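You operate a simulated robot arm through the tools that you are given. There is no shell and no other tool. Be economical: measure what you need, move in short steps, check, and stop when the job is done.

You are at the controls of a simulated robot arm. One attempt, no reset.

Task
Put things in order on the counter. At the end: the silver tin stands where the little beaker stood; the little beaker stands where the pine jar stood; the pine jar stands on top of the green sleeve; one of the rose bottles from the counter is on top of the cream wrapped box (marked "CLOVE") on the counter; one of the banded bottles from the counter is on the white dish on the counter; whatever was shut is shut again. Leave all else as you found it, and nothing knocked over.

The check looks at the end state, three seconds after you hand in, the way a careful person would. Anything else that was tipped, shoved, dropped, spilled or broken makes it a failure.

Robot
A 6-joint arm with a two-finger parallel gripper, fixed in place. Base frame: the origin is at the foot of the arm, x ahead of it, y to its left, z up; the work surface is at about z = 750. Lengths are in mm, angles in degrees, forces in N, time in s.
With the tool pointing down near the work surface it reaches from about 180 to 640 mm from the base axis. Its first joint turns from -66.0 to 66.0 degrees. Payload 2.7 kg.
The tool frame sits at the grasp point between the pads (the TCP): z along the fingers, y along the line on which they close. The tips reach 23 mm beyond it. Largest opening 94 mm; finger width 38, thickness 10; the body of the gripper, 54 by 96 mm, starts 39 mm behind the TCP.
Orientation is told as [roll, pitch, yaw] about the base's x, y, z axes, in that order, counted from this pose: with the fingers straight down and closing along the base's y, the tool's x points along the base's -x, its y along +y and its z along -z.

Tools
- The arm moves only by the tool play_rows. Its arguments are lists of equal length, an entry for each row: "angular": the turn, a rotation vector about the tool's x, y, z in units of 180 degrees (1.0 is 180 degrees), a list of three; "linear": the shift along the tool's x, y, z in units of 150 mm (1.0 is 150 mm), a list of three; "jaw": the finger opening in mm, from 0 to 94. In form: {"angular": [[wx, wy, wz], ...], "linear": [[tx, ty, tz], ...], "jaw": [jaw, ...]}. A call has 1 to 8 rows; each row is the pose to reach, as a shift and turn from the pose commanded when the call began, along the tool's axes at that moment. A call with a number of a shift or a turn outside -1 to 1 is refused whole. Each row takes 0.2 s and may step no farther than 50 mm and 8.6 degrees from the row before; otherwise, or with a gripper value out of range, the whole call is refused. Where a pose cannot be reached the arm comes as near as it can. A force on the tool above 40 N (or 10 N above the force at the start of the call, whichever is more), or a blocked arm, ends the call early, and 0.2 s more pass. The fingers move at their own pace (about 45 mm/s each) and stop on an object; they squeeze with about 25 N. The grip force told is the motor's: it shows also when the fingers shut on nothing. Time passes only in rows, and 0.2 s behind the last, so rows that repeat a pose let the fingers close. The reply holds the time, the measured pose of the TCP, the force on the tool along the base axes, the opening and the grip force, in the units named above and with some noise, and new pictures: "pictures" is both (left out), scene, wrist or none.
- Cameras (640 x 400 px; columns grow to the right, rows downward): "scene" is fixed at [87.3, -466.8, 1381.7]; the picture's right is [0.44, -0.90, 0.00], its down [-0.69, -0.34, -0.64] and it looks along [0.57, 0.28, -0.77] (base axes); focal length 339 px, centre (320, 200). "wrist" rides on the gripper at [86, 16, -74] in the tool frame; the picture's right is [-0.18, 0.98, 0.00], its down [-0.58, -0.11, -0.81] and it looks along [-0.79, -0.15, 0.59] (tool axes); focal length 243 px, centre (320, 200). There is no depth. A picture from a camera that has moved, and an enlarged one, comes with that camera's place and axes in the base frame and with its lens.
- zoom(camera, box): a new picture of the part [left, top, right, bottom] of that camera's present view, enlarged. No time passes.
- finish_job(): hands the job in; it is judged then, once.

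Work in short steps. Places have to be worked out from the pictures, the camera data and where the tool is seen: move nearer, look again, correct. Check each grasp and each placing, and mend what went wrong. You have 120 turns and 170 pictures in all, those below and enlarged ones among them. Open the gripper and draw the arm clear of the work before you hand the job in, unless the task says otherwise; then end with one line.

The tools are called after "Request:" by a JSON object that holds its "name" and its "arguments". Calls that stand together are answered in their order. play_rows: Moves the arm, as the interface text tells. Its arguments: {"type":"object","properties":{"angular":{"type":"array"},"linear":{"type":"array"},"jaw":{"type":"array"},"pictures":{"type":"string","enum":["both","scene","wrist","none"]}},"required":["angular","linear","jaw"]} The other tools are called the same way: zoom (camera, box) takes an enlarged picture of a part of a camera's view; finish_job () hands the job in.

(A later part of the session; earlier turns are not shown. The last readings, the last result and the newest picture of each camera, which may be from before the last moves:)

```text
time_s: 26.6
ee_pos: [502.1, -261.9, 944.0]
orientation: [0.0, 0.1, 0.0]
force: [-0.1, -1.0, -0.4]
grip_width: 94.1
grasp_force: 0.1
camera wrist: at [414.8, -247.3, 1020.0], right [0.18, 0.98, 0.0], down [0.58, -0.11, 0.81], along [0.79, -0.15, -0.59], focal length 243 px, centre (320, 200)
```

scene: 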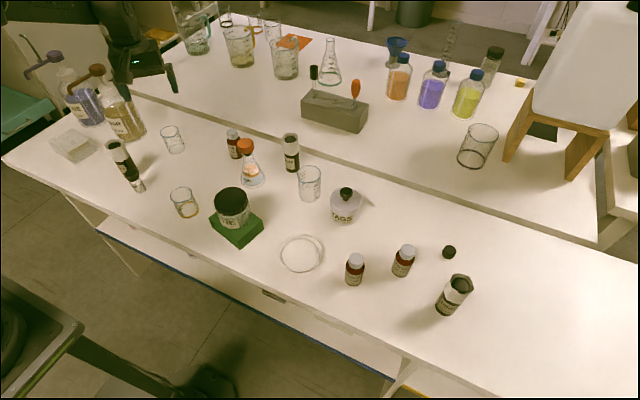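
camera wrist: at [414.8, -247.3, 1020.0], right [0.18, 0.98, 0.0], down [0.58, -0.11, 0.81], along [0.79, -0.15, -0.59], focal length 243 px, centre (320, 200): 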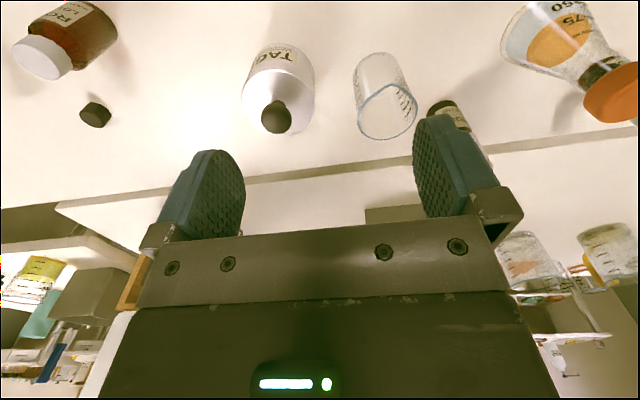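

I need the tin's height and lid seam; enlarge both views.

Request:
{"name": "zoom", "arguments": {"camera": "wrist", "box": [220, 20, 340, 150]}}

Request:
{"name": "zoom", "arguments": {"camera": "scene", "box": [310, 170, 390, 240]}}

```text
3.08 times, centred on (280, 85) of wrist
camera zoom: at [414.8, -247.3, 1020.0], right [0.18, 0.98, 0.0], down [0.58, -0.11, 0.81], along [0.79, -0.15, -0.59], focal length 746 px, centre (443, 554)
```

zoom: 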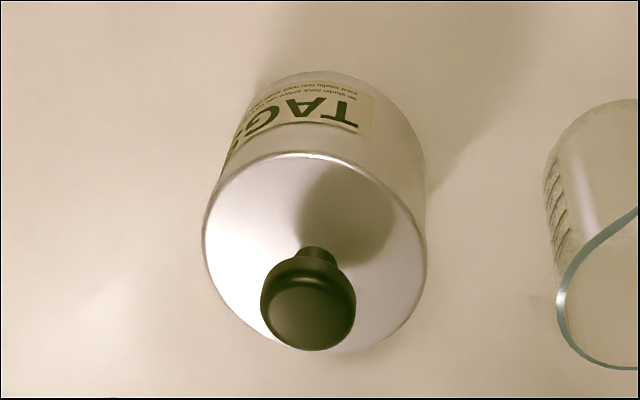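

```text
5.71 times, centred on (350, 205) of scene
camera zoom: at [87.3, -466.8, 1381.7], right [0.44, -0.9, 0.0], down [-0.69, -0.34, -0.64], along [0.57, 0.28, -0.77], focal length 1937 px, centre (149, 171)
```

zoom: 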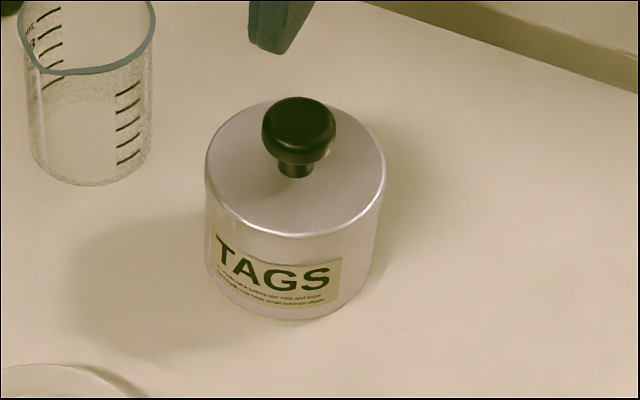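

Tin body is about 73 mm wide, 50 mm tall, knob top ≈829, centre ≈(540,-312). Move above it and re-check.

Request:
{"name": "play_rows", "arguments": {"angular": [[0, 0, 0], [0, 0, 0], [0, 0, 0]], "linear": [[-0.085, -0.111, 0.1], [-0.17, -0.222, 0.25], [-0.253, -0.333, 0.42]], "jaw": [94, 94, 94], "pictures": "wrist"}}

```text
time_s: 27.4
ee_pos: [539.7, -311.3, 882.4]
orientation: [0.0, 0.0, 0.0]
force: [0.2, 0.0, 0.6]
grip_width: 94.1
grasp_force: 0.1
camera wrist: at [453.0, -296.4, 957.6], right [0.18, 0.98, 0.0], down [0.58, -0.11, 0.81], along [0.79, -0.15, -0.59], focal length 243 px, centre (320, 200)
```

wrist: 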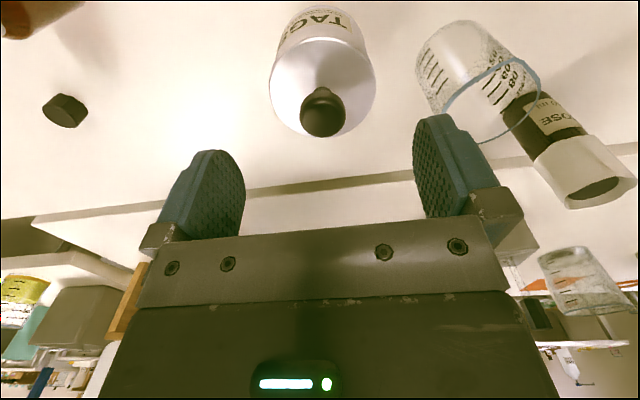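

Aligned. Descend to TCP z≈795 around the tin.

Request:
{"name": "play_rows", "arguments": {"angular": [[0, 0, 0], [0, 0, 0], [0, 0, 0], [0, 0, 0]], "linear": [[0, 0.003, 0.2], [0, 0.003, 0.4], [0, 0.003, 0.52], [0, 0.003, 0.58]], "jaw": [94, 94, 94, 94], "pictures": "both"}}

```text
time_s: 28.4
ee_pos: [539.1, -311.5, 796.0]
orientation: [0.1, -0.1, 0.1]
force: [-0.8, 0.8, 2.1]
grip_width: 94.0
grasp_force: 0.1
camera wrist: at [452.6, -295.7, 870.7], right [0.18, 0.98, 0.0], down [0.58, -0.11, 0.81], along [0.79, -0.15, -0.59], focal length 243 px, centre (320, 200)
```

scene: 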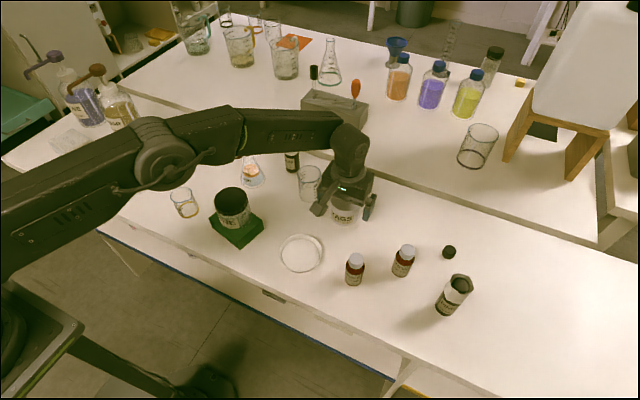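
wrist: 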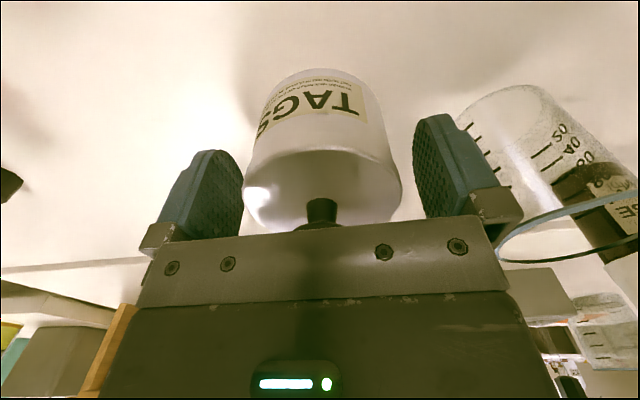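

Slight z force (knob may just be near the palm); raise 1.5 mm and close.

Request:
{"name": "play_rows", "arguments": {"angular": [[0, 0, 0], [0, 0, 0], [0, 0, 0], [0, 0, 0]], "linear": [[0, 0, -0.01], [0, 0, -0.01], [0, 0, -0.01], [0, 0, -0.01]], "jaw": [60, 60, 60, 60], "pictures": "wrist"}}

```text
time_s: 29.4
ee_pos: [539.0, -311.0, 796.3]
orientation: [0.0, 0.0, -0.1]
force: [0.3, 0.5, 0.1]
grip_width: 67.7
grasp_force: 25.1
camera wrist: at [452.5, -295.5, 871.7], right [0.18, 0.98, 0.0], down [0.58, -0.11, 0.81], along [0.79, -0.15, -0.59], focal length 243 px, centre (320, 200)
```

wrist: 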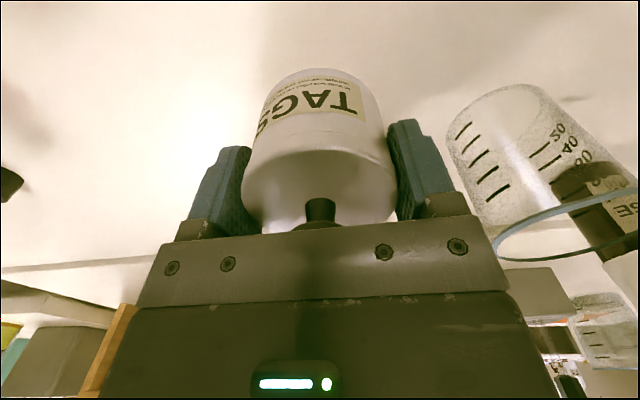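

Gripped at 67.7. Lift a little and check the lid stays with the tin.

Request:
{"name": "play_rows", "arguments": {"angular": [[0, 0, 0], [0, 0, 0], [0, 0, 0]], "linear": [[0, 0, -0.06], [0, 0, -0.2], [0, 0, -0.3]], "jaw": [55, 55, 55], "pictures": "both"}}

```text
time_s: 30.2
ee_pos: [538.9, -310.0, 842.8]
orientation: [0.0, -0.1, -0.1]
force: [0.1, -0.6, -0.7]
grip_width: 67.7
grasp_force: 25.4
camera wrist: at [452.7, -295.6, 916.9], right [0.18, 0.98, 0.0], down [0.58, -0.11, 0.81], along [0.79, -0.15, -0.59], focal length 243 px, centre (320, 200)
```

scene: 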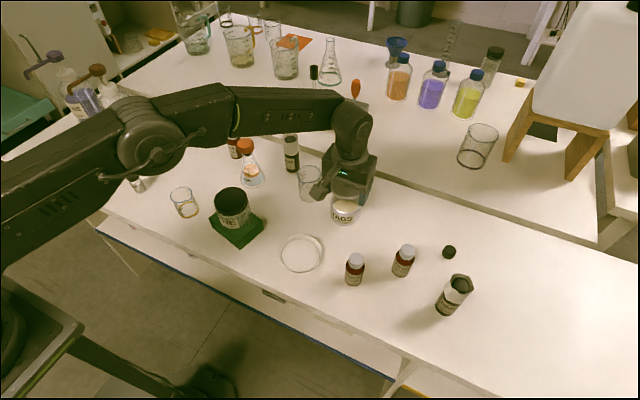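
wrist: 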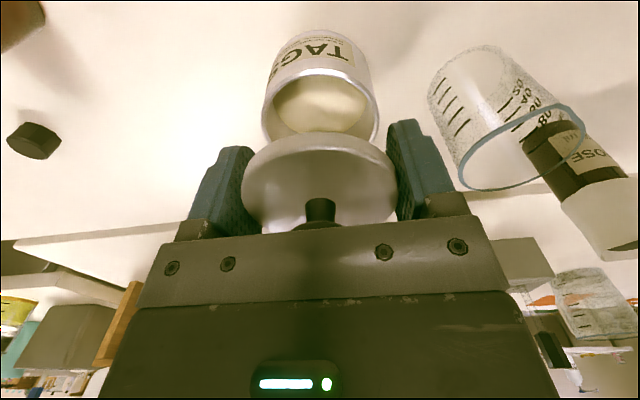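

The lid lifted off, leaving the tin. The tin must go separately and be re-closed. I lower the lid straight back, then re-grip it by its knob so it can be set on the counter.

Request:
{"name": "play_rows", "arguments": {"angular": [[0, 0, 0], [0, 0, 0], [0, 0, 0]], "linear": [[0, 0, 0.12], [0, 0, 0.22], [0, 0, 0.29]], "jaw": [55, 55, 55], "pictures": "wrist"}}

```text
time_s: 30.9
ee_pos: [543.5, -316.5, 821.7]
orientation: [-1.0, -1.1, -0.1]
force: [-0.9, 1.0, 3.3]
grip_width: 67.9
grasp_force: 24.7
stopped in row 3: the force on the tool passed its limit (the readings are from after the stop); the commanded pose is now the measured one
camera wrist: at [455.8, -300.1, 895.0], right [0.19, 0.98, -0.01], down [0.57, -0.1, 0.82], along [0.8, -0.16, -0.57], focal length 243 px, centre (320, 200)
```

wrist: 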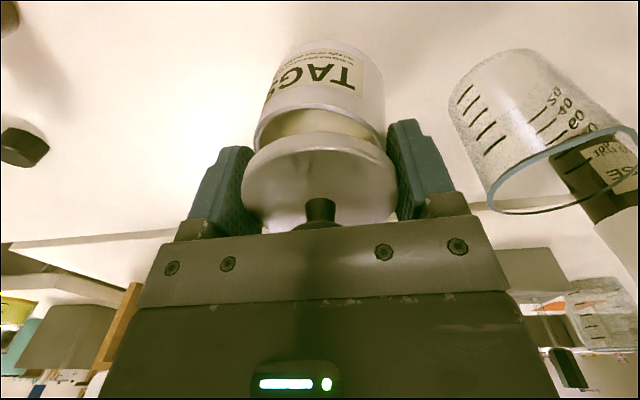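

The fingertips touched the tin rim and stopped. Back up and look at whether the tin shifted.

Request:
{"name": "play_rows", "arguments": {"angular": [[0, 0, 0], [0, 0, 0], [0, 0, 0]], "linear": [[0, 0, -0.05], [0, 0, -0.15], [0, 0, -0.27]], "jaw": [55, 55, 55], "pictures": "both"}}

```text
time_s: 31.6
ee_pos: [541.7, -315.2, 861.3]
orientation: [-0.9, -0.8, -0.1]
force: [0.2, 0.3, -0.3]
grip_width: 67.7
grasp_force: 24.8
camera wrist: at [454.7, -299.4, 934.6], right [0.19, 0.98, -0.01], down [0.57, -0.1, 0.82], along [0.8, -0.16, -0.58], focal length 243 px, centre (320, 200)
```

scene: 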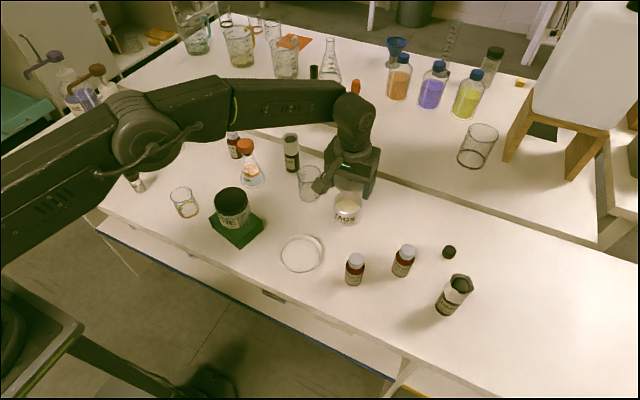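
wrist: 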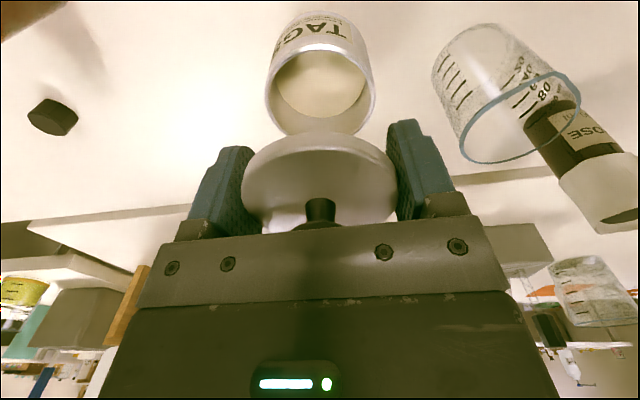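

Tin is upright and still in place (white tags inside). Since the fingers reach below the lid, I'll set the lid down in clear space near (432,122), then regrip by the knob. First level the tool and rise.

Request:
{"name": "play_rows", "arguments": {"angular": [[-0.005, 0.0044, 0], [-0.005, 0.0044, 0], [-0.005, 0.0044, 0], [-0.005, 0.0044, 0], [-0.005, 0.0044, 0]], "linear": [[0.0, 0, -0.25], [0.1, 0.1, -0.45], [0.3, 0.35, -0.45], [0.5, 0.6, -0.45], [0.7, 0.85, -0.45]], "jaw": [55, 55, 55, 55, 55], "pictures": "none"}}

```text
time_s: 32.9
ee_pos: [436.3, -186.2, 924.8]
orientation: [-0.1, -0.3, -0.2]
force: [0.4, 0.4, 0.3]
grip_width: 67.6
grasp_force: 24.8
```

Continue +y at z≈925 (clear of the jar top ≈850).

Request:
{"name": "play_rows", "arguments": {"angular": [[0, 0, 0], [0, 0, 0], [0, 0, 0], [0, 0, 0]], "linear": [[0, 0.25, 0], [0, 0.5, 0], [0, 0.75, 0], [0, 1.0, 0]], "jaw": [55, 55, 55, 55], "pictures": "none"}}

Request:
{"name": "play_rows", "arguments": {"angular": [[0, 0, 0], [0, 0, 0], [0, 0, 0], [0, 0, 0]], "linear": [[0, 0.25, 0], [0, 0.5, 0], [0, 0.75, 0], [0, 1.0, 0]], "jaw": [55, 55, 55, 55], "pictures": "both"}}

```text
time_s: 33.9
ee_pos: [435.3, -37.8, 926.0]
orientation: [0.0, -0.2, -0.1]
force: [-0.1, 0.4, -0.4]
grip_width: 67.6
grasp_force: 25.0
```

```text
time_s: 34.9
ee_pos: [436.1, 114.2, 925.3]
orientation: [0.0, -0.3, -0.2]
force: [-0.2, 0.0, -1.1]
grip_width: 67.9
grasp_force: 24.9
camera wrist: at [350.1, 128.9, 999.6], right [0.19, 0.98, 0.0], down [0.58, -0.11, 0.81], along [0.79, -0.15, -0.59], focal length 243 px, centre (320, 200)
```

scene: 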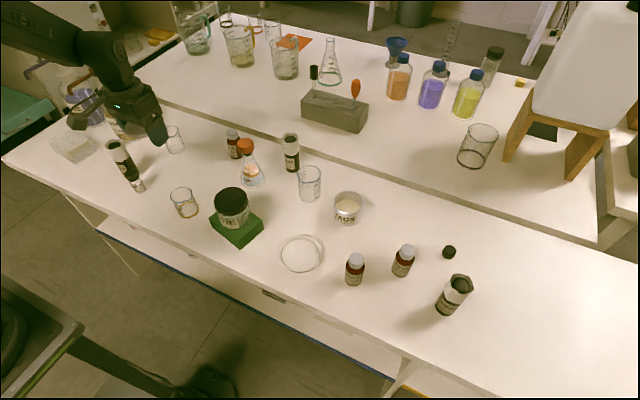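
wrist: 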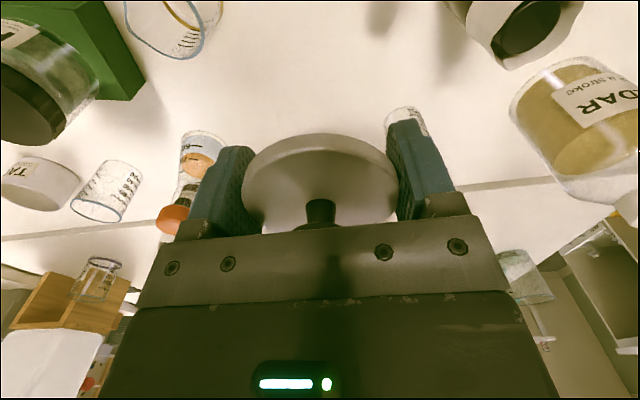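

Spot below is clear. Lower until tips are just above the counter.

Request:
{"name": "play_rows", "arguments": {"angular": [[0, 0, 0], [0, 0, 0], [0, 0, 0], [0, 0, 0], [0, 0, 0]], "linear": [[0, 0, 0.3], [0, 0, 0.6], [0, 0, 0.85], [0, 0, 0.95], [0, 0, 0.99]], "jaw": [55, 55, 55, 55, 55], "pictures": "wrist"}}

```text
time_s: 36.0
ee_pos: [436.4, 113.7, 776.0]
orientation: [0.0, -0.3, -0.2]
force: [-0.1, -0.6, 1.0]
grip_width: 67.5
grasp_force: 25.4
camera wrist: at [350.3, 128.6, 851.1], right [0.19, 0.98, 0.0], down [0.58, -0.11, 0.81], along [0.79, -0.15, -0.59], focal length 243 px, centre (320, 200)
```

wrist: 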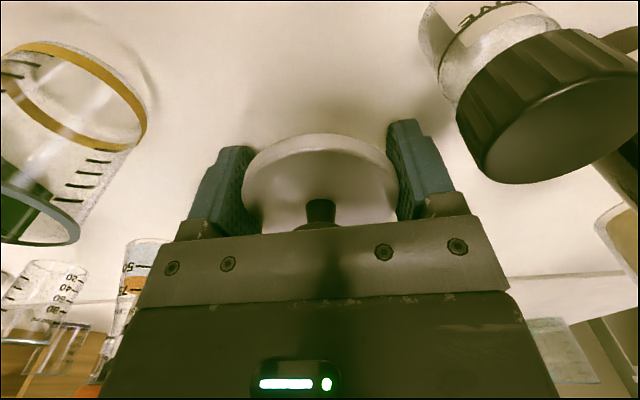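

Release the lid here (short flat drop).

Request:
{"name": "play_rows", "arguments": {"angular": [[0, 0, 0], [0, 0, 0], [0, 0, 0], [0, 0, 0]], "linear": [[0, 0, 0], [0, 0, 0], [0, 0, 0], [0, 0, 0]], "jaw": [94, 94, 94, 94], "pictures": "wrist"}}

```text
time_s: 37.0
ee_pos: [437.0, 113.3, 777.5]
orientation: [0.0, -0.2, -0.1]
force: [-1.1, -0.3, 0.4]
grip_width: 93.9
grasp_force: 0.1
camera wrist: at [350.3, 128.6, 851.4], right [0.19, 0.98, 0.0], down [0.58, -0.11, 0.81], along [0.79, -0.15, -0.59], focal length 243 px, centre (320, 200)
```

wrist: 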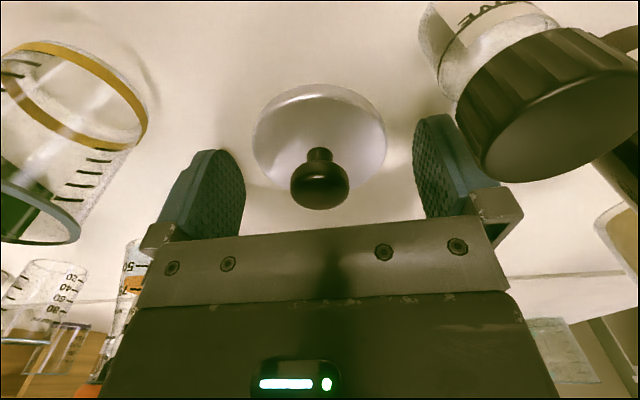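

Lid lies flat, knob up. Rise to z≈925.

Request:
{"name": "play_rows", "arguments": {"angular": [[0, 0, 0], [0, 0, 0], [0, 0, 0], [0, 0, 0]], "linear": [[0, 0, -0.2], [0, 0, -0.5], [0, 0, -0.8], [0, 0, -1.0]], "jaw": [94, 94, 94, 94], "pictures": "wrist"}}

```text
time_s: 38.0
ee_pos: [436.5, 114.5, 925.2]
orientation: [0.1, -0.2, -0.1]
force: [0.0, -0.1, 0.8]
grip_width: 94.0
grasp_force: 0.0
camera wrist: at [349.9, 129.2, 1000.4], right [0.19, 0.98, 0.0], down [0.58, -0.11, 0.81], along [0.79, -0.15, -0.59], focal length 243 px, centre (320, 200)
```

wrist: 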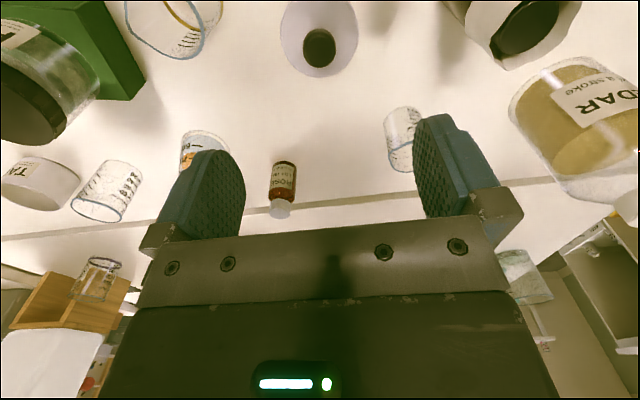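

Travel back toward the tin.

Request:
{"name": "play_rows", "arguments": {"angular": [[0, 0, 0], [0, 0, 0], [0, 0, 0], [0, 0, 0]], "linear": [[-0.06, -0.25, 0], [-0.12, -0.5, 0], [-0.17, -0.75, 0], [-0.23, -1.0, 0]], "jaw": [94, 94, 94, 94], "pictures": "none"}}

Request:
{"name": "play_rows", "arguments": {"angular": [[0, 0, 0], [0, 0, 0], [0, 0, 0], [0, 0, 0]], "linear": [[-0.06, -0.25, 0], [-0.12, -0.5, 0], [-0.17, -0.75, 0], [-0.23, -1.0, 0]], "jaw": [94, 94, 94, 94], "pictures": "none"}}

Request:
{"name": "play_rows", "arguments": {"angular": [[0, 0, 0], [0, 0, 0], [0, 0, 0], [0, 0, 0]], "linear": [[-0.06, -0.21, 0], [-0.12, -0.42, 0], [-0.17, -0.63, 0], [-0.23, -0.84, 0.25]], "jaw": [94, 94, 94, 94], "pictures": "wrist"}}

```text
time_s: 39.0
ee_pos: [469.6, -37.7, 924.7]
orientation: [0.0, -0.2, 0.1]
force: [0.4, 0.2, 1.0]
grip_width: 93.9
grasp_force: 0.1
```

```text
time_s: 40.0
ee_pos: [506.9, -186.7, 926.3]
orientation: [0.0, -0.2, 0.0]
force: [-0.6, -0.1, 0.2]
grip_width: 93.8
grasp_force: 0.0
```

```text
time_s: 41.0
ee_pos: [539.6, -312.7, 889.1]
orientation: [-0.1, -0.2, 0.0]
force: [0.4, -0.3, -0.2]
grip_width: 94.2
grasp_force: 0.0
camera wrist: at [454.1, -298.2, 964.3], right [0.18, 0.98, 0.0], down [0.58, -0.11, 0.81], along [0.79, -0.15, -0.59], focal length 243 px, centre (320, 200)
```

wrist: 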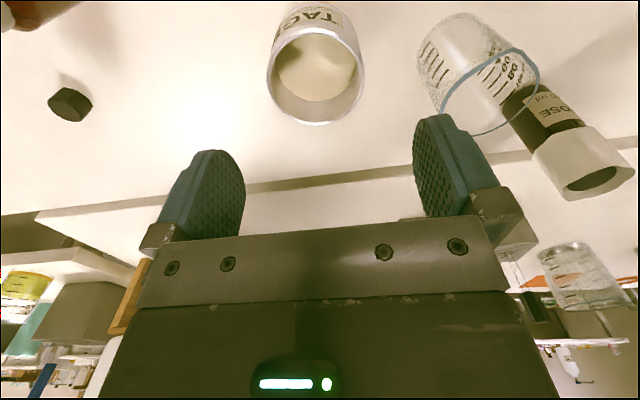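

Tin centre is ~4 mm to −y. Adjust and descend to TCP z≈779.

Request:
{"name": "play_rows", "arguments": {"angular": [[0, 0, 0], [0, 0, 0], [0, 0, 0], [0, 0, 0], [0, 0, 0]], "linear": [[0.013, -0.026, 0.1], [0.013, -0.026, 0.3], [0.013, -0.026, 0.55], [0.013, -0.026, 0.68], [0.013, -0.026, 0.735]], "jaw": [94, 94, 94, 94, 94], "pictures": "wrist"}}

```text
time_s: 42.2
ee_pos: [538.6, -316.6, 779.1]
orientation: [0.0, -0.2, -0.1]
force: [0.2, 0.7, -1.2]
grip_width: 94.2
grasp_force: 0.1
camera wrist: at [452.4, -301.6, 853.5], right [0.18, 0.98, 0.0], down [0.58, -0.11, 0.81], along [0.79, -0.15, -0.59], focal length 243 px, centre (320, 200)
```

wrist: 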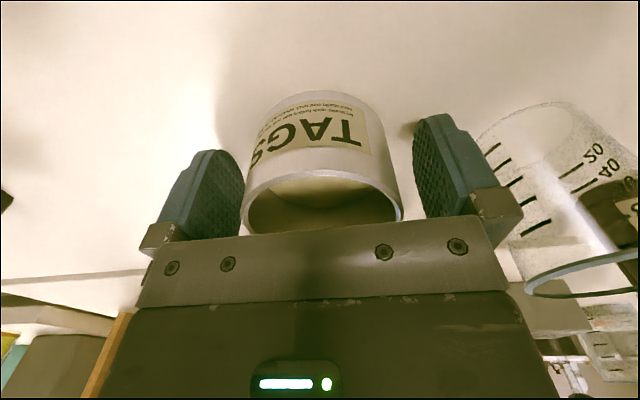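

Centred; close on the tin body.

Request:
{"name": "play_rows", "arguments": {"angular": [[0, 0, 0], [0, 0, 0], [0, 0, 0], [0, 0, 0]], "linear": [[0, 0, 0], [0, 0, 0], [0, 0, 0], [0, 0, 0]], "jaw": [55, 55, 55, 55], "pictures": "none"}}

Request:
{"name": "play_rows", "arguments": {"angular": [[0, 0, 0], [0, 0, 0], [0, 0, 0], [0, 0, 0]], "linear": [[0, 0, -0.06], [0, 0, -0.3], [0, 0, -0.6], [0, 0, -0.9]], "jaw": [55, 55, 55, 55], "pictures": "both"}}

```text
time_s: 43.2
ee_pos: [538.7, -316.6, 778.1]
orientation: [0.0, -0.2, -0.2]
force: [1.8, 0.3, 0.4]
grip_width: 67.1
grasp_force: 24.9
```

```text
time_s: 44.2
ee_pos: [538.3, -316.4, 914.2]
orientation: [0.0, -0.2, -0.1]
force: [-0.9, -0.6, -2.5]
grip_width: 67.2
grasp_force: 24.6
camera wrist: at [451.7, -301.5, 990.0], right [0.19, 0.98, 0.0], down [0.58, -0.11, 0.81], along [0.79, -0.15, -0.59], focal length 243 px, centre (320, 200)
```

scene: 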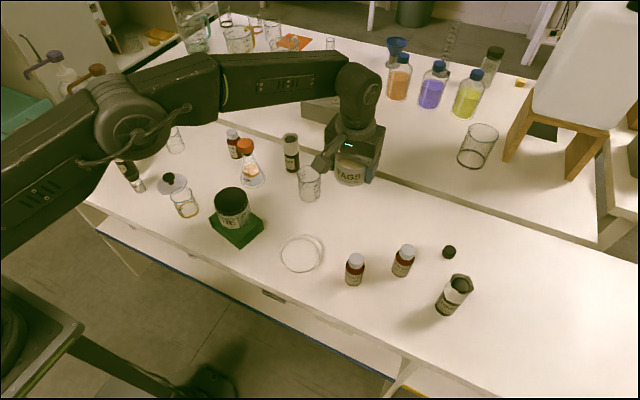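
wrist: 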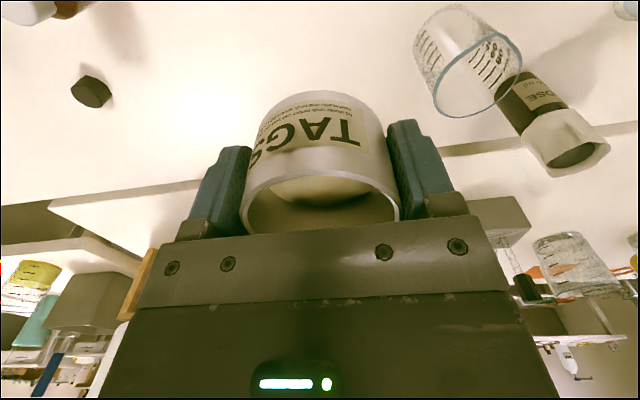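

Tin is held level. Carry to the beaker's old place (494,50) at this height.

Request:
{"name": "play_rows", "arguments": {"angular": [[0, 0, 0], [0, 0, 0], [0, 0, 0], [0, 0, 0], [0, 0, 0]], "linear": [[0.1, 0.15, -0.05], [0.2, 0.35, -0.1], [0.29, 0.55, -0.1], [0.29, 0.8, -0.1], [0.29, 1.0, -0.1]], "jaw": [55, 55, 55, 55, 55], "pictures": "none"}}

Request:
{"name": "play_rows", "arguments": {"angular": [[0, 0, 0], [0, 0, 0], [0, 0, 0], [0, 0, 0]], "linear": [[0, 0.25, 0], [0, 0.5, 0], [0, 0.75, 0], [0, 1.0, 0]], "jaw": [55, 55, 55, 55], "pictures": "none"}}

Request:
{"name": "play_rows", "arguments": {"angular": [[0, 0, 0], [0, 0, 0]], "linear": [[0, 0.25, 0], [0, 0.443, 0]], "jaw": [55, 55], "pictures": "both"}}

```text
time_s: 45.5
ee_pos: [495.3, -166.1, 928.6]
orientation: [0.1, -0.2, -0.1]
force: [0.8, 1.0, -1.9]
grip_width: 66.9
grasp_force: 25.4
```

```text
time_s: 46.5
ee_pos: [492.6, -15.7, 928.7]
orientation: [0.0, -0.2, -0.1]
force: [0.6, -0.1, -2.0]
grip_width: 67.4
grasp_force: 24.9
```

```text
time_s: 47.0
ee_pos: [494.6, 49.4, 928.1]
orientation: [0.0, -0.2, -0.1]
force: [0.5, 0.2, -1.4]
grip_width: 67.3
grasp_force: 25.0
camera wrist: at [408.4, 65.3, 1003.5], right [0.19, 0.98, 0.0], down [0.58, -0.11, 0.81], along [0.79, -0.15, -0.59], focal length 243 px, centre (320, 200)
```

scene: 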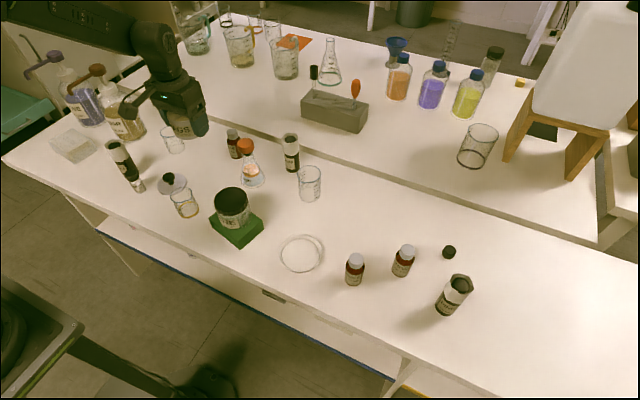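
wrist: 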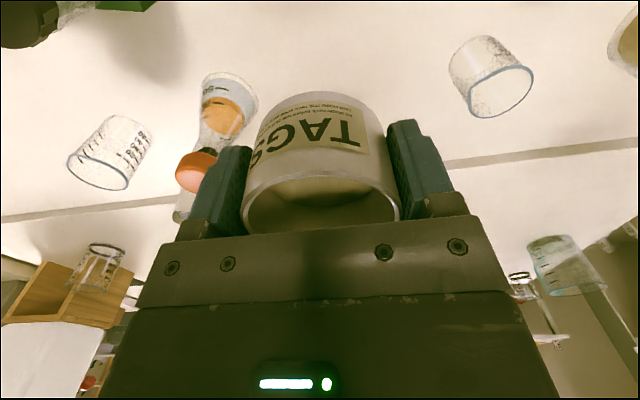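

Over target. Descend slowly toward TCP z≈781.

Request:
{"name": "play_rows", "arguments": {"angular": [[0, 0, 0], [0, 0, 0], [0, 0, 0], [0, 0, 0], [0, 0, 0]], "linear": [[0, 0, 0.3], [0, 0, 0.6], [0, 0, 0.85], [0, 0, 0.95], [0, 0, 0.985]], "jaw": [55, 55, 55, 55, 55], "pictures": "wrist"}}

```text
time_s: 48.2
ee_pos: [494.8, 48.7, 780.4]
orientation: [0.0, -0.2, 0.0]
force: [0.1, 0.9, -1.6]
grip_width: 66.7
grasp_force: 25.1
camera wrist: at [408.9, 64.9, 855.1], right [0.19, 0.98, 0.0], down [0.58, -0.11, 0.81], along [0.79, -0.15, -0.59], focal length 243 px, centre (320, 200)
```

wrist: 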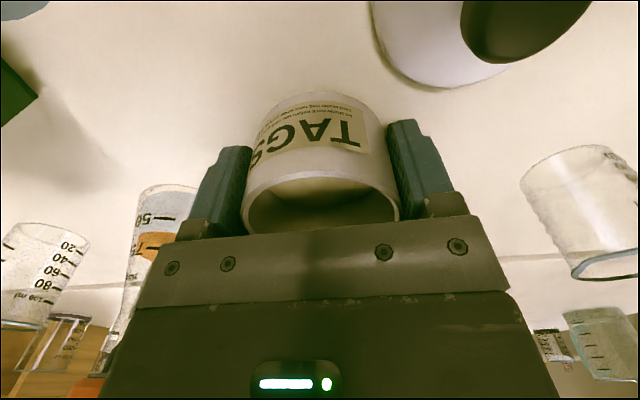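

Lower 2 mm more and check force.

Request:
{"name": "play_rows", "arguments": {"angular": [[0, 0, 0], [0, 0, 0]], "linear": [[0, 0, 0.008], [0, 0, 0.015]], "jaw": [55, 55], "pictures": "none"}}

```text
time_s: 48.9
ee_pos: [495.4, 50.2, 778.7]
orientation: [0.0, -0.2, 0.1]
force: [-1.8, -0.2, 1.3]
grip_width: 67.2
grasp_force: 25.2
```

Touching. Release.

Request:
{"name": "play_rows", "arguments": {"angular": [[0, 0, 0], [0, 0, 0], [0, 0, 0], [0, 0, 0]], "linear": [[0, 0, 0], [0, 0, 0], [0, 0, 0], [0, 0, 0]], "jaw": [70, 94, 94, 94], "pictures": "wrist"}}

```text
time_s: 49.9
ee_pos: [495.9, 48.9, 778.5]
orientation: [0.0, -0.2, -0.1]
force: [0.3, 0.1, -0.1]
grip_width: 94.0
grasp_force: 0.0
camera wrist: at [408.9, 64.7, 853.4], right [0.19, 0.98, 0.0], down [0.58, -0.11, 0.81], along [0.79, -0.15, -0.59], focal length 243 px, centre (320, 200)
```

wrist: 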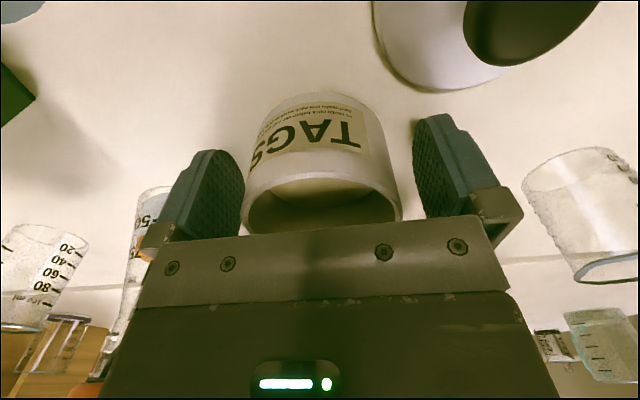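

Tin stands. Rise and go back over the lid.

Request:
{"name": "play_rows", "arguments": {"angular": [[0, 0, 0], [0, 0, 0], [0, 0, 0], [0, 0, 0], [0, 0, 0]], "linear": [[0, 0, -0.2], [0, 0, -0.45], [0, 0, -0.7], [0.18, 0.2, -0.8], [0.39, 0.433, -0.8]], "jaw": [94, 94, 94, 94, 94], "pictures": "wrist"}}

```text
time_s: 51.0
ee_pos: [436.0, 115.4, 899.9]
orientation: [0.0, -0.2, -0.1]
force: [-0.3, 0.1, 0.0]
grip_width: 94.0
grasp_force: 0.0
camera wrist: at [350.3, 130.7, 974.1], right [0.19, 0.98, 0.0], down [0.58, -0.11, 0.81], along [0.79, -0.15, -0.59], focal length 243 px, centre (320, 200)
```

wrist: 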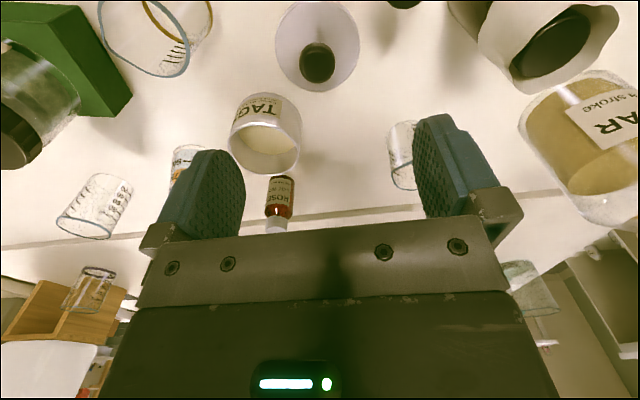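

Lid knob near (432.5,113). Adjust and descend to above the lid, jaws at 60.

Request:
{"name": "play_rows", "arguments": {"angular": [[0, 0, 0], [0, 0, 0], [0, 0, 0], [0, 0, 0]], "linear": [[0.024, -0.014, 0.2], [0.024, -0.014, 0.4], [0.024, -0.014, 0.6], [0.024, -0.014, 0.68]], "jaw": [70, 60, 60, 60], "pictures": "wrist"}}

```text
time_s: 52.0
ee_pos: [434.3, 113.3, 795.7]
orientation: [0.0, -0.2, -0.1]
force: [-0.2, 0.1, 0.3]
grip_width: 60.0
grasp_force: 0.0
camera wrist: at [347.3, 128.2, 870.8], right [0.19, 0.98, 0.0], down [0.58, -0.11, 0.81], along [0.79, -0.15, -0.59], focal length 243 px, centre (320, 200)
```

wrist: 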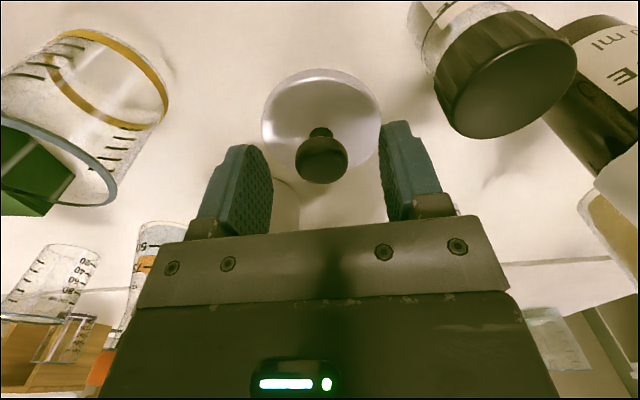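

Aligned over the knob. Lower 8 mm and close.

Request:
{"name": "play_rows", "arguments": {"angular": [[0, 0, 0], [0, 0, 0], [0, 0, 0], [0, 0, 0], [0, 0, 0], [0, 0, 0]], "linear": [[0, 0, 0.03], [0, 0, 0.053], [0, 0, 0.053], [0, 0, 0.053], [0, 0, 0.053], [0, 0, 0.053]], "jaw": [60, 60, 15, 15, 15, 15], "pictures": "wrist"}}

```text
time_s: 53.5
ee_pos: [433.3, 113.3, 787.9]
orientation: [0.0, -0.2, -0.1]
force: [0.2, -0.3, -0.2]
grip_width: 26.2
grasp_force: 24.7
camera wrist: at [347.2, 128.2, 863.2], right [0.19, 0.98, 0.0], down [0.58, -0.11, 0.81], along [0.79, -0.15, -0.59], focal length 243 px, centre (320, 200)
```

wrist: 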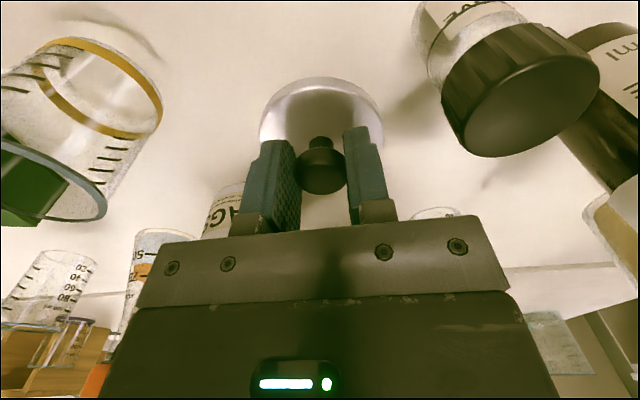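

Knob held at 26 mm. Lift and check.

Request:
{"name": "play_rows", "arguments": {"angular": [[0, 0, 0], [0, 0, 0], [0, 0, 0], [0, 0, 0]], "linear": [[0, 0, -0.05], [0, 0, -0.25], [0, 0, -0.5], [0, 0, -0.7]], "jaw": [15, 15, 15, 15], "pictures": "both"}}

```text
time_s: 54.5
ee_pos: [433.5, 112.1, 893.6]
orientation: [0.0, -0.2, -0.1]
force: [-0.3, -0.6, -0.4]
grip_width: 26.0
grasp_force: 24.9
camera wrist: at [346.9, 127.8, 968.5], right [0.18, 0.98, 0.0], down [0.58, -0.11, 0.81], along [0.79, -0.15, -0.59], focal length 243 px, centre (320, 200)
```

scene: 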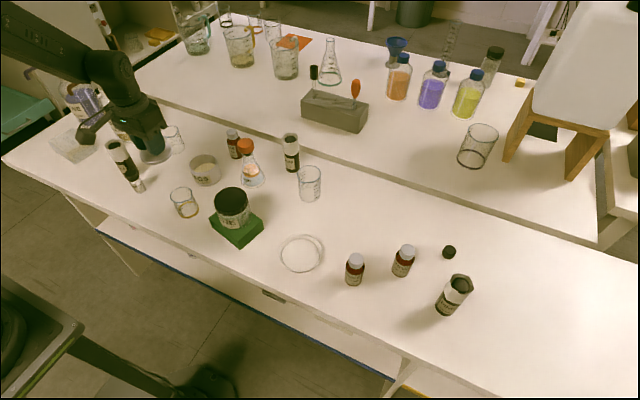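
wrist: 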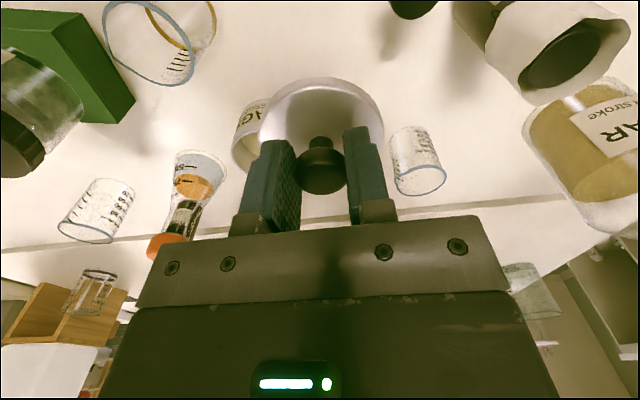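

Lid held. Move above the tin at this height.

Request:
{"name": "play_rows", "arguments": {"angular": [[0, 0, 0], [0, 0, 0], [0, 0, 0]], "linear": [[-0.14, -0.14, 0], [-0.28, -0.28, 0], [-0.395, -0.423, 0.05]], "jaw": [15, 15, 15], "pictures": "wrist"}}

```text
time_s: 55.2
ee_pos: [492.7, 50.0, 886.5]
orientation: [0.0, -0.2, 0.0]
force: [0.5, -0.5, -0.5]
grip_width: 25.7
grasp_force: 24.1
camera wrist: at [405.6, 64.7, 961.3], right [0.18, 0.98, 0.0], down [0.58, -0.11, 0.81], along [0.79, -0.15, -0.59], focal length 243 px, centre (320, 200)
```

wrist: 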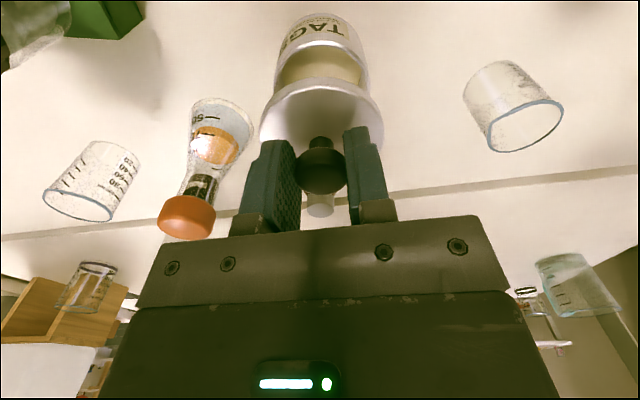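

Enlarge to check alignment of lid to tin.

Request:
{"name": "zoom", "arguments": {"camera": "wrist", "box": [240, 0, 400, 120]}}

Request:
{"name": "zoom", "arguments": {"camera": "scene", "box": [160, 100, 260, 200]}}

```text
3.33 times, centred on (320, 60) of wrist
camera zoom: at [405.6, 64.7, 961.3], right [0.18, 0.98, 0.0], down [0.58, -0.11, 0.81], along [0.79, -0.15, -0.59], focal length 809 px, centre (320, 667)
```

zoom: 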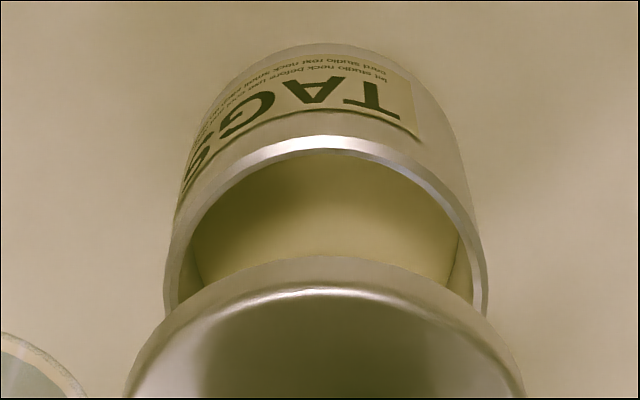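

```text
4.00 times, centred on (210, 150) of scene
camera zoom: at [87.3, -466.8, 1381.7], right [0.44, -0.9, 0.0], down [-0.69, -0.34, -0.64], along [0.57, 0.28, -0.77], focal length 1356 px, centre (760, 400)
```

zoom: 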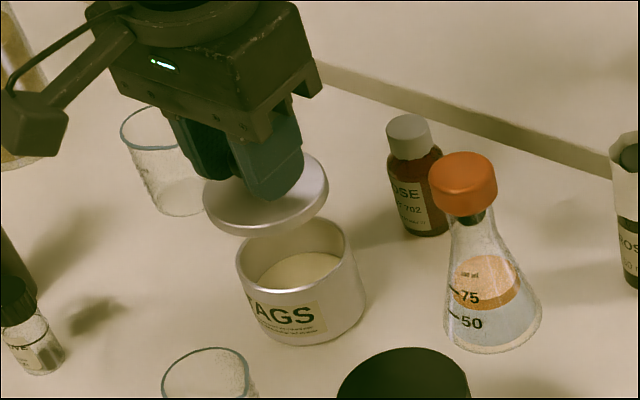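

Laterally aligned. Descend to ~7 mm above the rim for a finer comparison.

Request:
{"name": "play_rows", "arguments": {"angular": [[0, 0, 0], [0, 0, 0], [0, 0, 0]], "linear": [[0, 0, 0.12], [0, 0, 0.24], [0, 0, 0.3]], "jaw": [15, 15, 15], "pictures": "none"}}

Request:
{"name": "zoom", "arguments": {"camera": "wrist", "box": [240, 20, 400, 140]}}

Request:
{"name": "zoom", "arguments": {"camera": "scene", "box": [170, 130, 240, 200]}}

```text
time_s: 56.0
ee_pos: [491.6, 48.7, 841.6]
orientation: [0.0, -0.3, -0.2]
force: [0.4, -0.1, 0.0]
grip_width: 26.1
grasp_force: 25.4
```

```text
3.33 times, centred on (320, 80) of wrist
camera zoom: at [405.5, 63.9, 916.0], right [0.19, 0.98, 0.0], down [0.58, -0.11, 0.81], along [0.79, -0.15, -0.59], focal length 809 px, centre (320, 600)
```

zoom: 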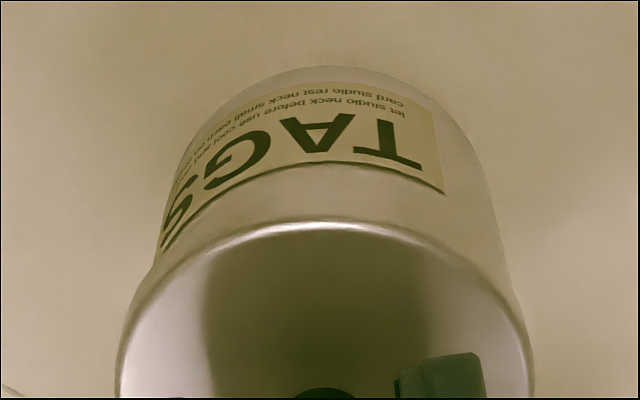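

```text
5.71 times, centred on (205, 165) of scene
camera zoom: at [87.3, -466.8, 1381.7], right [0.44, -0.9, 0.0], down [-0.69, -0.34, -0.64], along [0.57, 0.28, -0.77], focal length 1937 px, centre (977, 400)
```

zoom: 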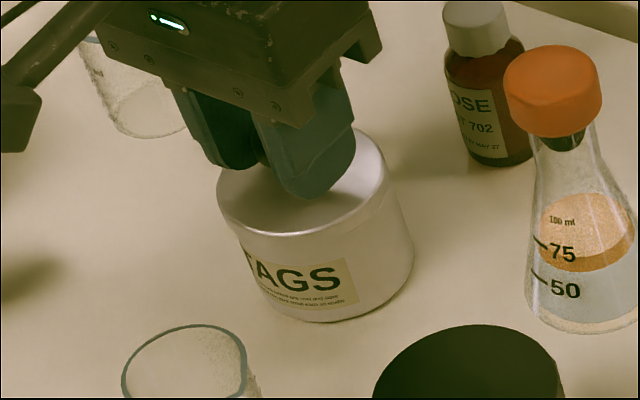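

Lid looks aligned within ~1 mm. Shift +0.7 mm in y and lower in small steps to contact.

Request:
{"name": "play_rows", "arguments": {"angular": [[0, 0, 0], [0, 0, 0], [0, 0, 0]], "linear": [[0, 0.005, 0.02], [0, 0.005, 0.035], [0, 0.005, 0.045]], "jaw": [15, 15, 15], "pictures": "none"}}

Request:
{"name": "zoom", "arguments": {"camera": "scene", "box": [170, 130, 240, 200]}}

```text
time_s: 56.9
ee_pos: [493.9, 49.9, 838.2]
orientation: [0.0, -0.7, 0.0]
force: [-0.2, -3.0, 30.8]
grip_width: 26.1
grasp_force: 24.9
```

```text
5.71 times, centred on (205, 165) of scene
camera zoom: at [86.8, -466.9, 1381.7], right [0.44, -0.9, 0.0], down [-0.69, -0.34, -0.64], along [0.57, 0.28, -0.77], focal length 1937 px, centre (977, 400)
```

zoom: 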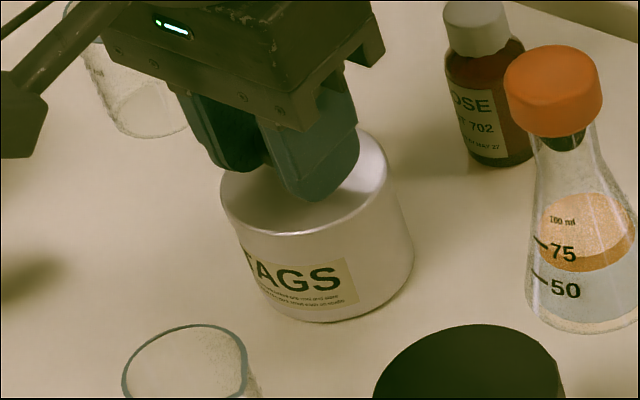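

Contact at 838 with 30 N, about 4 mm higher than seated by my measurement, and the tool was deflected to +x. I lift slightly, shift +2 mm in x and press again.

Request:
{"name": "play_rows", "arguments": {"angular": [[0, 0, 0], [0, 0, 0], [0, 0, 0], [0, 0, 0]], "linear": [[0, 0, -0.025], [-0.013, 0, -0.025], [-0.013, 0, -0.01], [-0.013, 0, -0.003]], "jaw": [15, 15, 15, 15], "pictures": "none"}}

```text
time_s: 57.9
ee_pos: [494.0, 50.9, 835.0]
orientation: [-0.1, 0.0, -0.2]
force: [-11.5, -0.5, 28.8]
grip_width: 26.1
grasp_force: 25.1
```

It dropped 3 mm, now with a −x reaction. Ease back 1 mm in x and press on.

Request:
{"name": "play_rows", "arguments": {"angular": [[0, 0, 0], [0, 0, 0], [0, 0, 0], [0, 0, 0]], "linear": [[0.004, 0, -0.004], [0.007, 0, -0.004], [0.007, 0, 0.0], [0.007, 0, 0.006]], "jaw": [15, 15, 15, 15], "pictures": "none"}}

Request:
{"name": "zoom", "arguments": {"camera": "scene", "box": [170, 130, 240, 200]}}

```text
time_s: 58.9
ee_pos: [493.8, 49.4, 835.0]
orientation: [0.0, -0.4, 0.0]
force: [-5.2, -3.1, 27.8]
grip_width: 26.1
grasp_force: 24.9
```

```text
5.71 times, centred on (205, 165) of scene
camera zoom: at [86.7, -466.9, 1381.7], right [0.44, -0.9, 0.0], down [-0.69, -0.34, -0.64], along [0.57, 0.28, -0.77], focal length 1937 px, centre (977, 400)
```

zoom: 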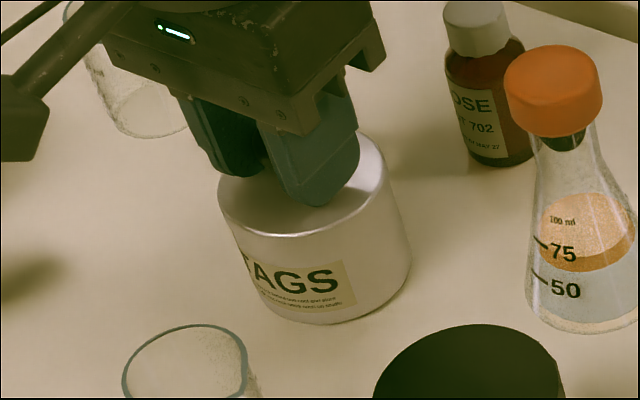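

z is stable at 835 and the tin follows the lid, suggesting it is seated. Relax the press, open slightly and rise to inspect.

Request:
{"name": "play_rows", "arguments": {"angular": [[0, 0, 0], [0, 0, 0], [0, 0, 0], [0, 0, 0], [0, 0, 0], [0, 0, 0]], "linear": [[0, 0, -0.012], [0, 0, -0.012], [0, 0, -0.012], [0, 0, -0.012], [0, 0, -0.2], [0, 0, -0.5]], "jaw": [15, 26, 60, 60, 60, 60], "pictures": "wrist"}}

Request:
{"name": "zoom", "arguments": {"camera": "wrist", "box": [260, 0, 380, 120]}}

Request:
{"name": "zoom", "arguments": {"camera": "scene", "box": [170, 130, 240, 200]}}

```text
time_s: 60.2
ee_pos: [493.1, 50.9, 908.3]
orientation: [0.0, -0.3, 0.0]
force: [0.0, -0.2, -0.1]
grip_width: 59.8
grasp_force: 0.1
camera wrist: at [406.2, 65.7, 983.7], right [0.19, 0.98, 0.0], down [0.58, -0.11, 0.81], along [0.79, -0.15, -0.59], focal length 243 px, centre (320, 200)
```

wrist: 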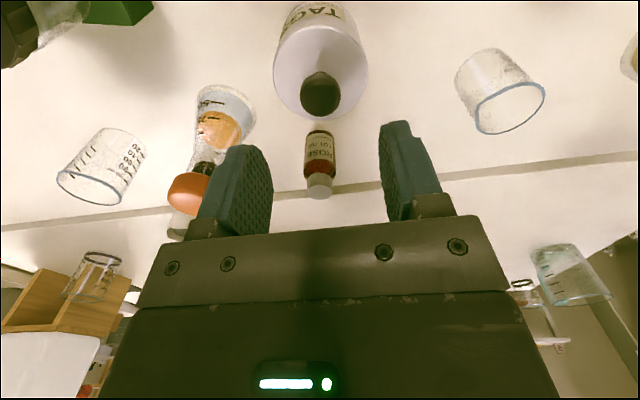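

```text
3.33 times, centred on (320, 60) of wrist
camera zoom: at [406.2, 65.7, 983.7], right [0.19, 0.98, 0.0], down [0.58, -0.11, 0.81], along [0.79, -0.15, -0.59], focal length 809 px, centre (320, 667)
```

zoom: 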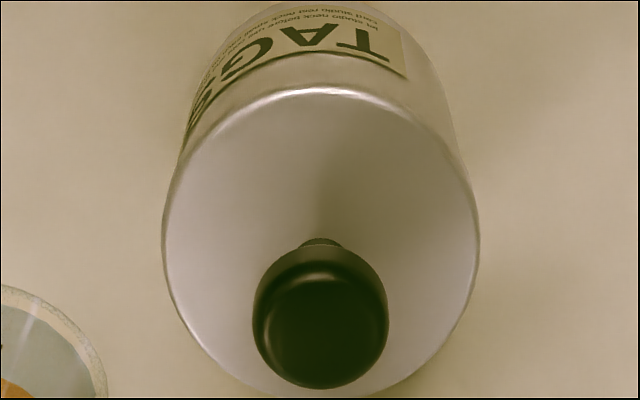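

```text
5.71 times, centred on (205, 165) of scene
camera zoom: at [87.3, -466.8, 1381.7], right [0.44, -0.9, 0.0], down [-0.69, -0.34, -0.64], along [0.57, 0.28, -0.77], focal length 1937 px, centre (977, 400)
```

zoom: 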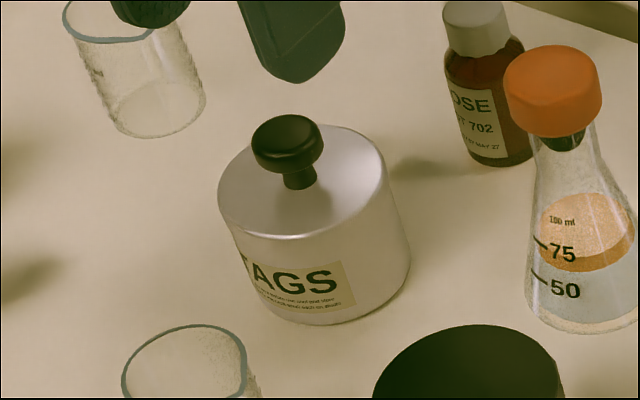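

Lid is seated (same proportions as originally). Next: rose bottle LOT 702 behind the tin, near (588,27). Move above it.

Request:
{"name": "play_rows", "arguments": {"angular": [[0, 0, 0], [0, 0, 0], [0, 0, 0]], "linear": [[-0.2, -0.05, 0], [-0.4, -0.1, 0], [-0.63, -0.16, 0]], "jaw": [60, 60, 60], "pictures": "wrist"}}

```text
time_s: 61.0
ee_pos: [587.6, 27.7, 908.9]
orientation: [0.0, -0.1, 0.0]
force: [0.7, -0.1, -0.2]
grip_width: 60.0
grasp_force: 0.1
camera wrist: at [500.4, 42.6, 984.1], right [0.19, 0.98, 0.0], down [0.58, -0.11, 0.81], along [0.79, -0.15, -0.59], focal length 243 px, centre (320, 200)
```

wrist: 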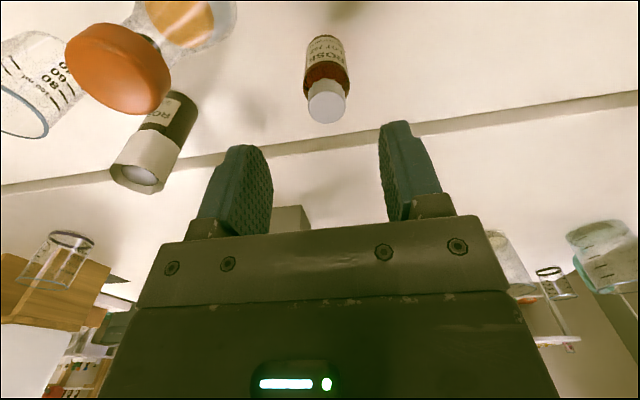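

Enlarge to measure the bottle's base and cap.

Request:
{"name": "zoom", "arguments": {"camera": "wrist", "box": [270, 20, 380, 130]}}

```text
3.64 times, centred on (325, 75) of wrist
camera zoom: at [500.4, 42.6, 984.1], right [0.19, 0.98, 0.0], down [0.58, -0.11, 0.81], along [0.79, -0.15, -0.59], focal length 882 px, centre (302, 654)
```

zoom: 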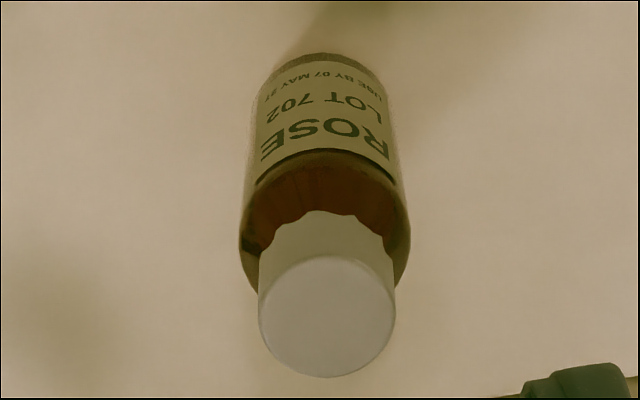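

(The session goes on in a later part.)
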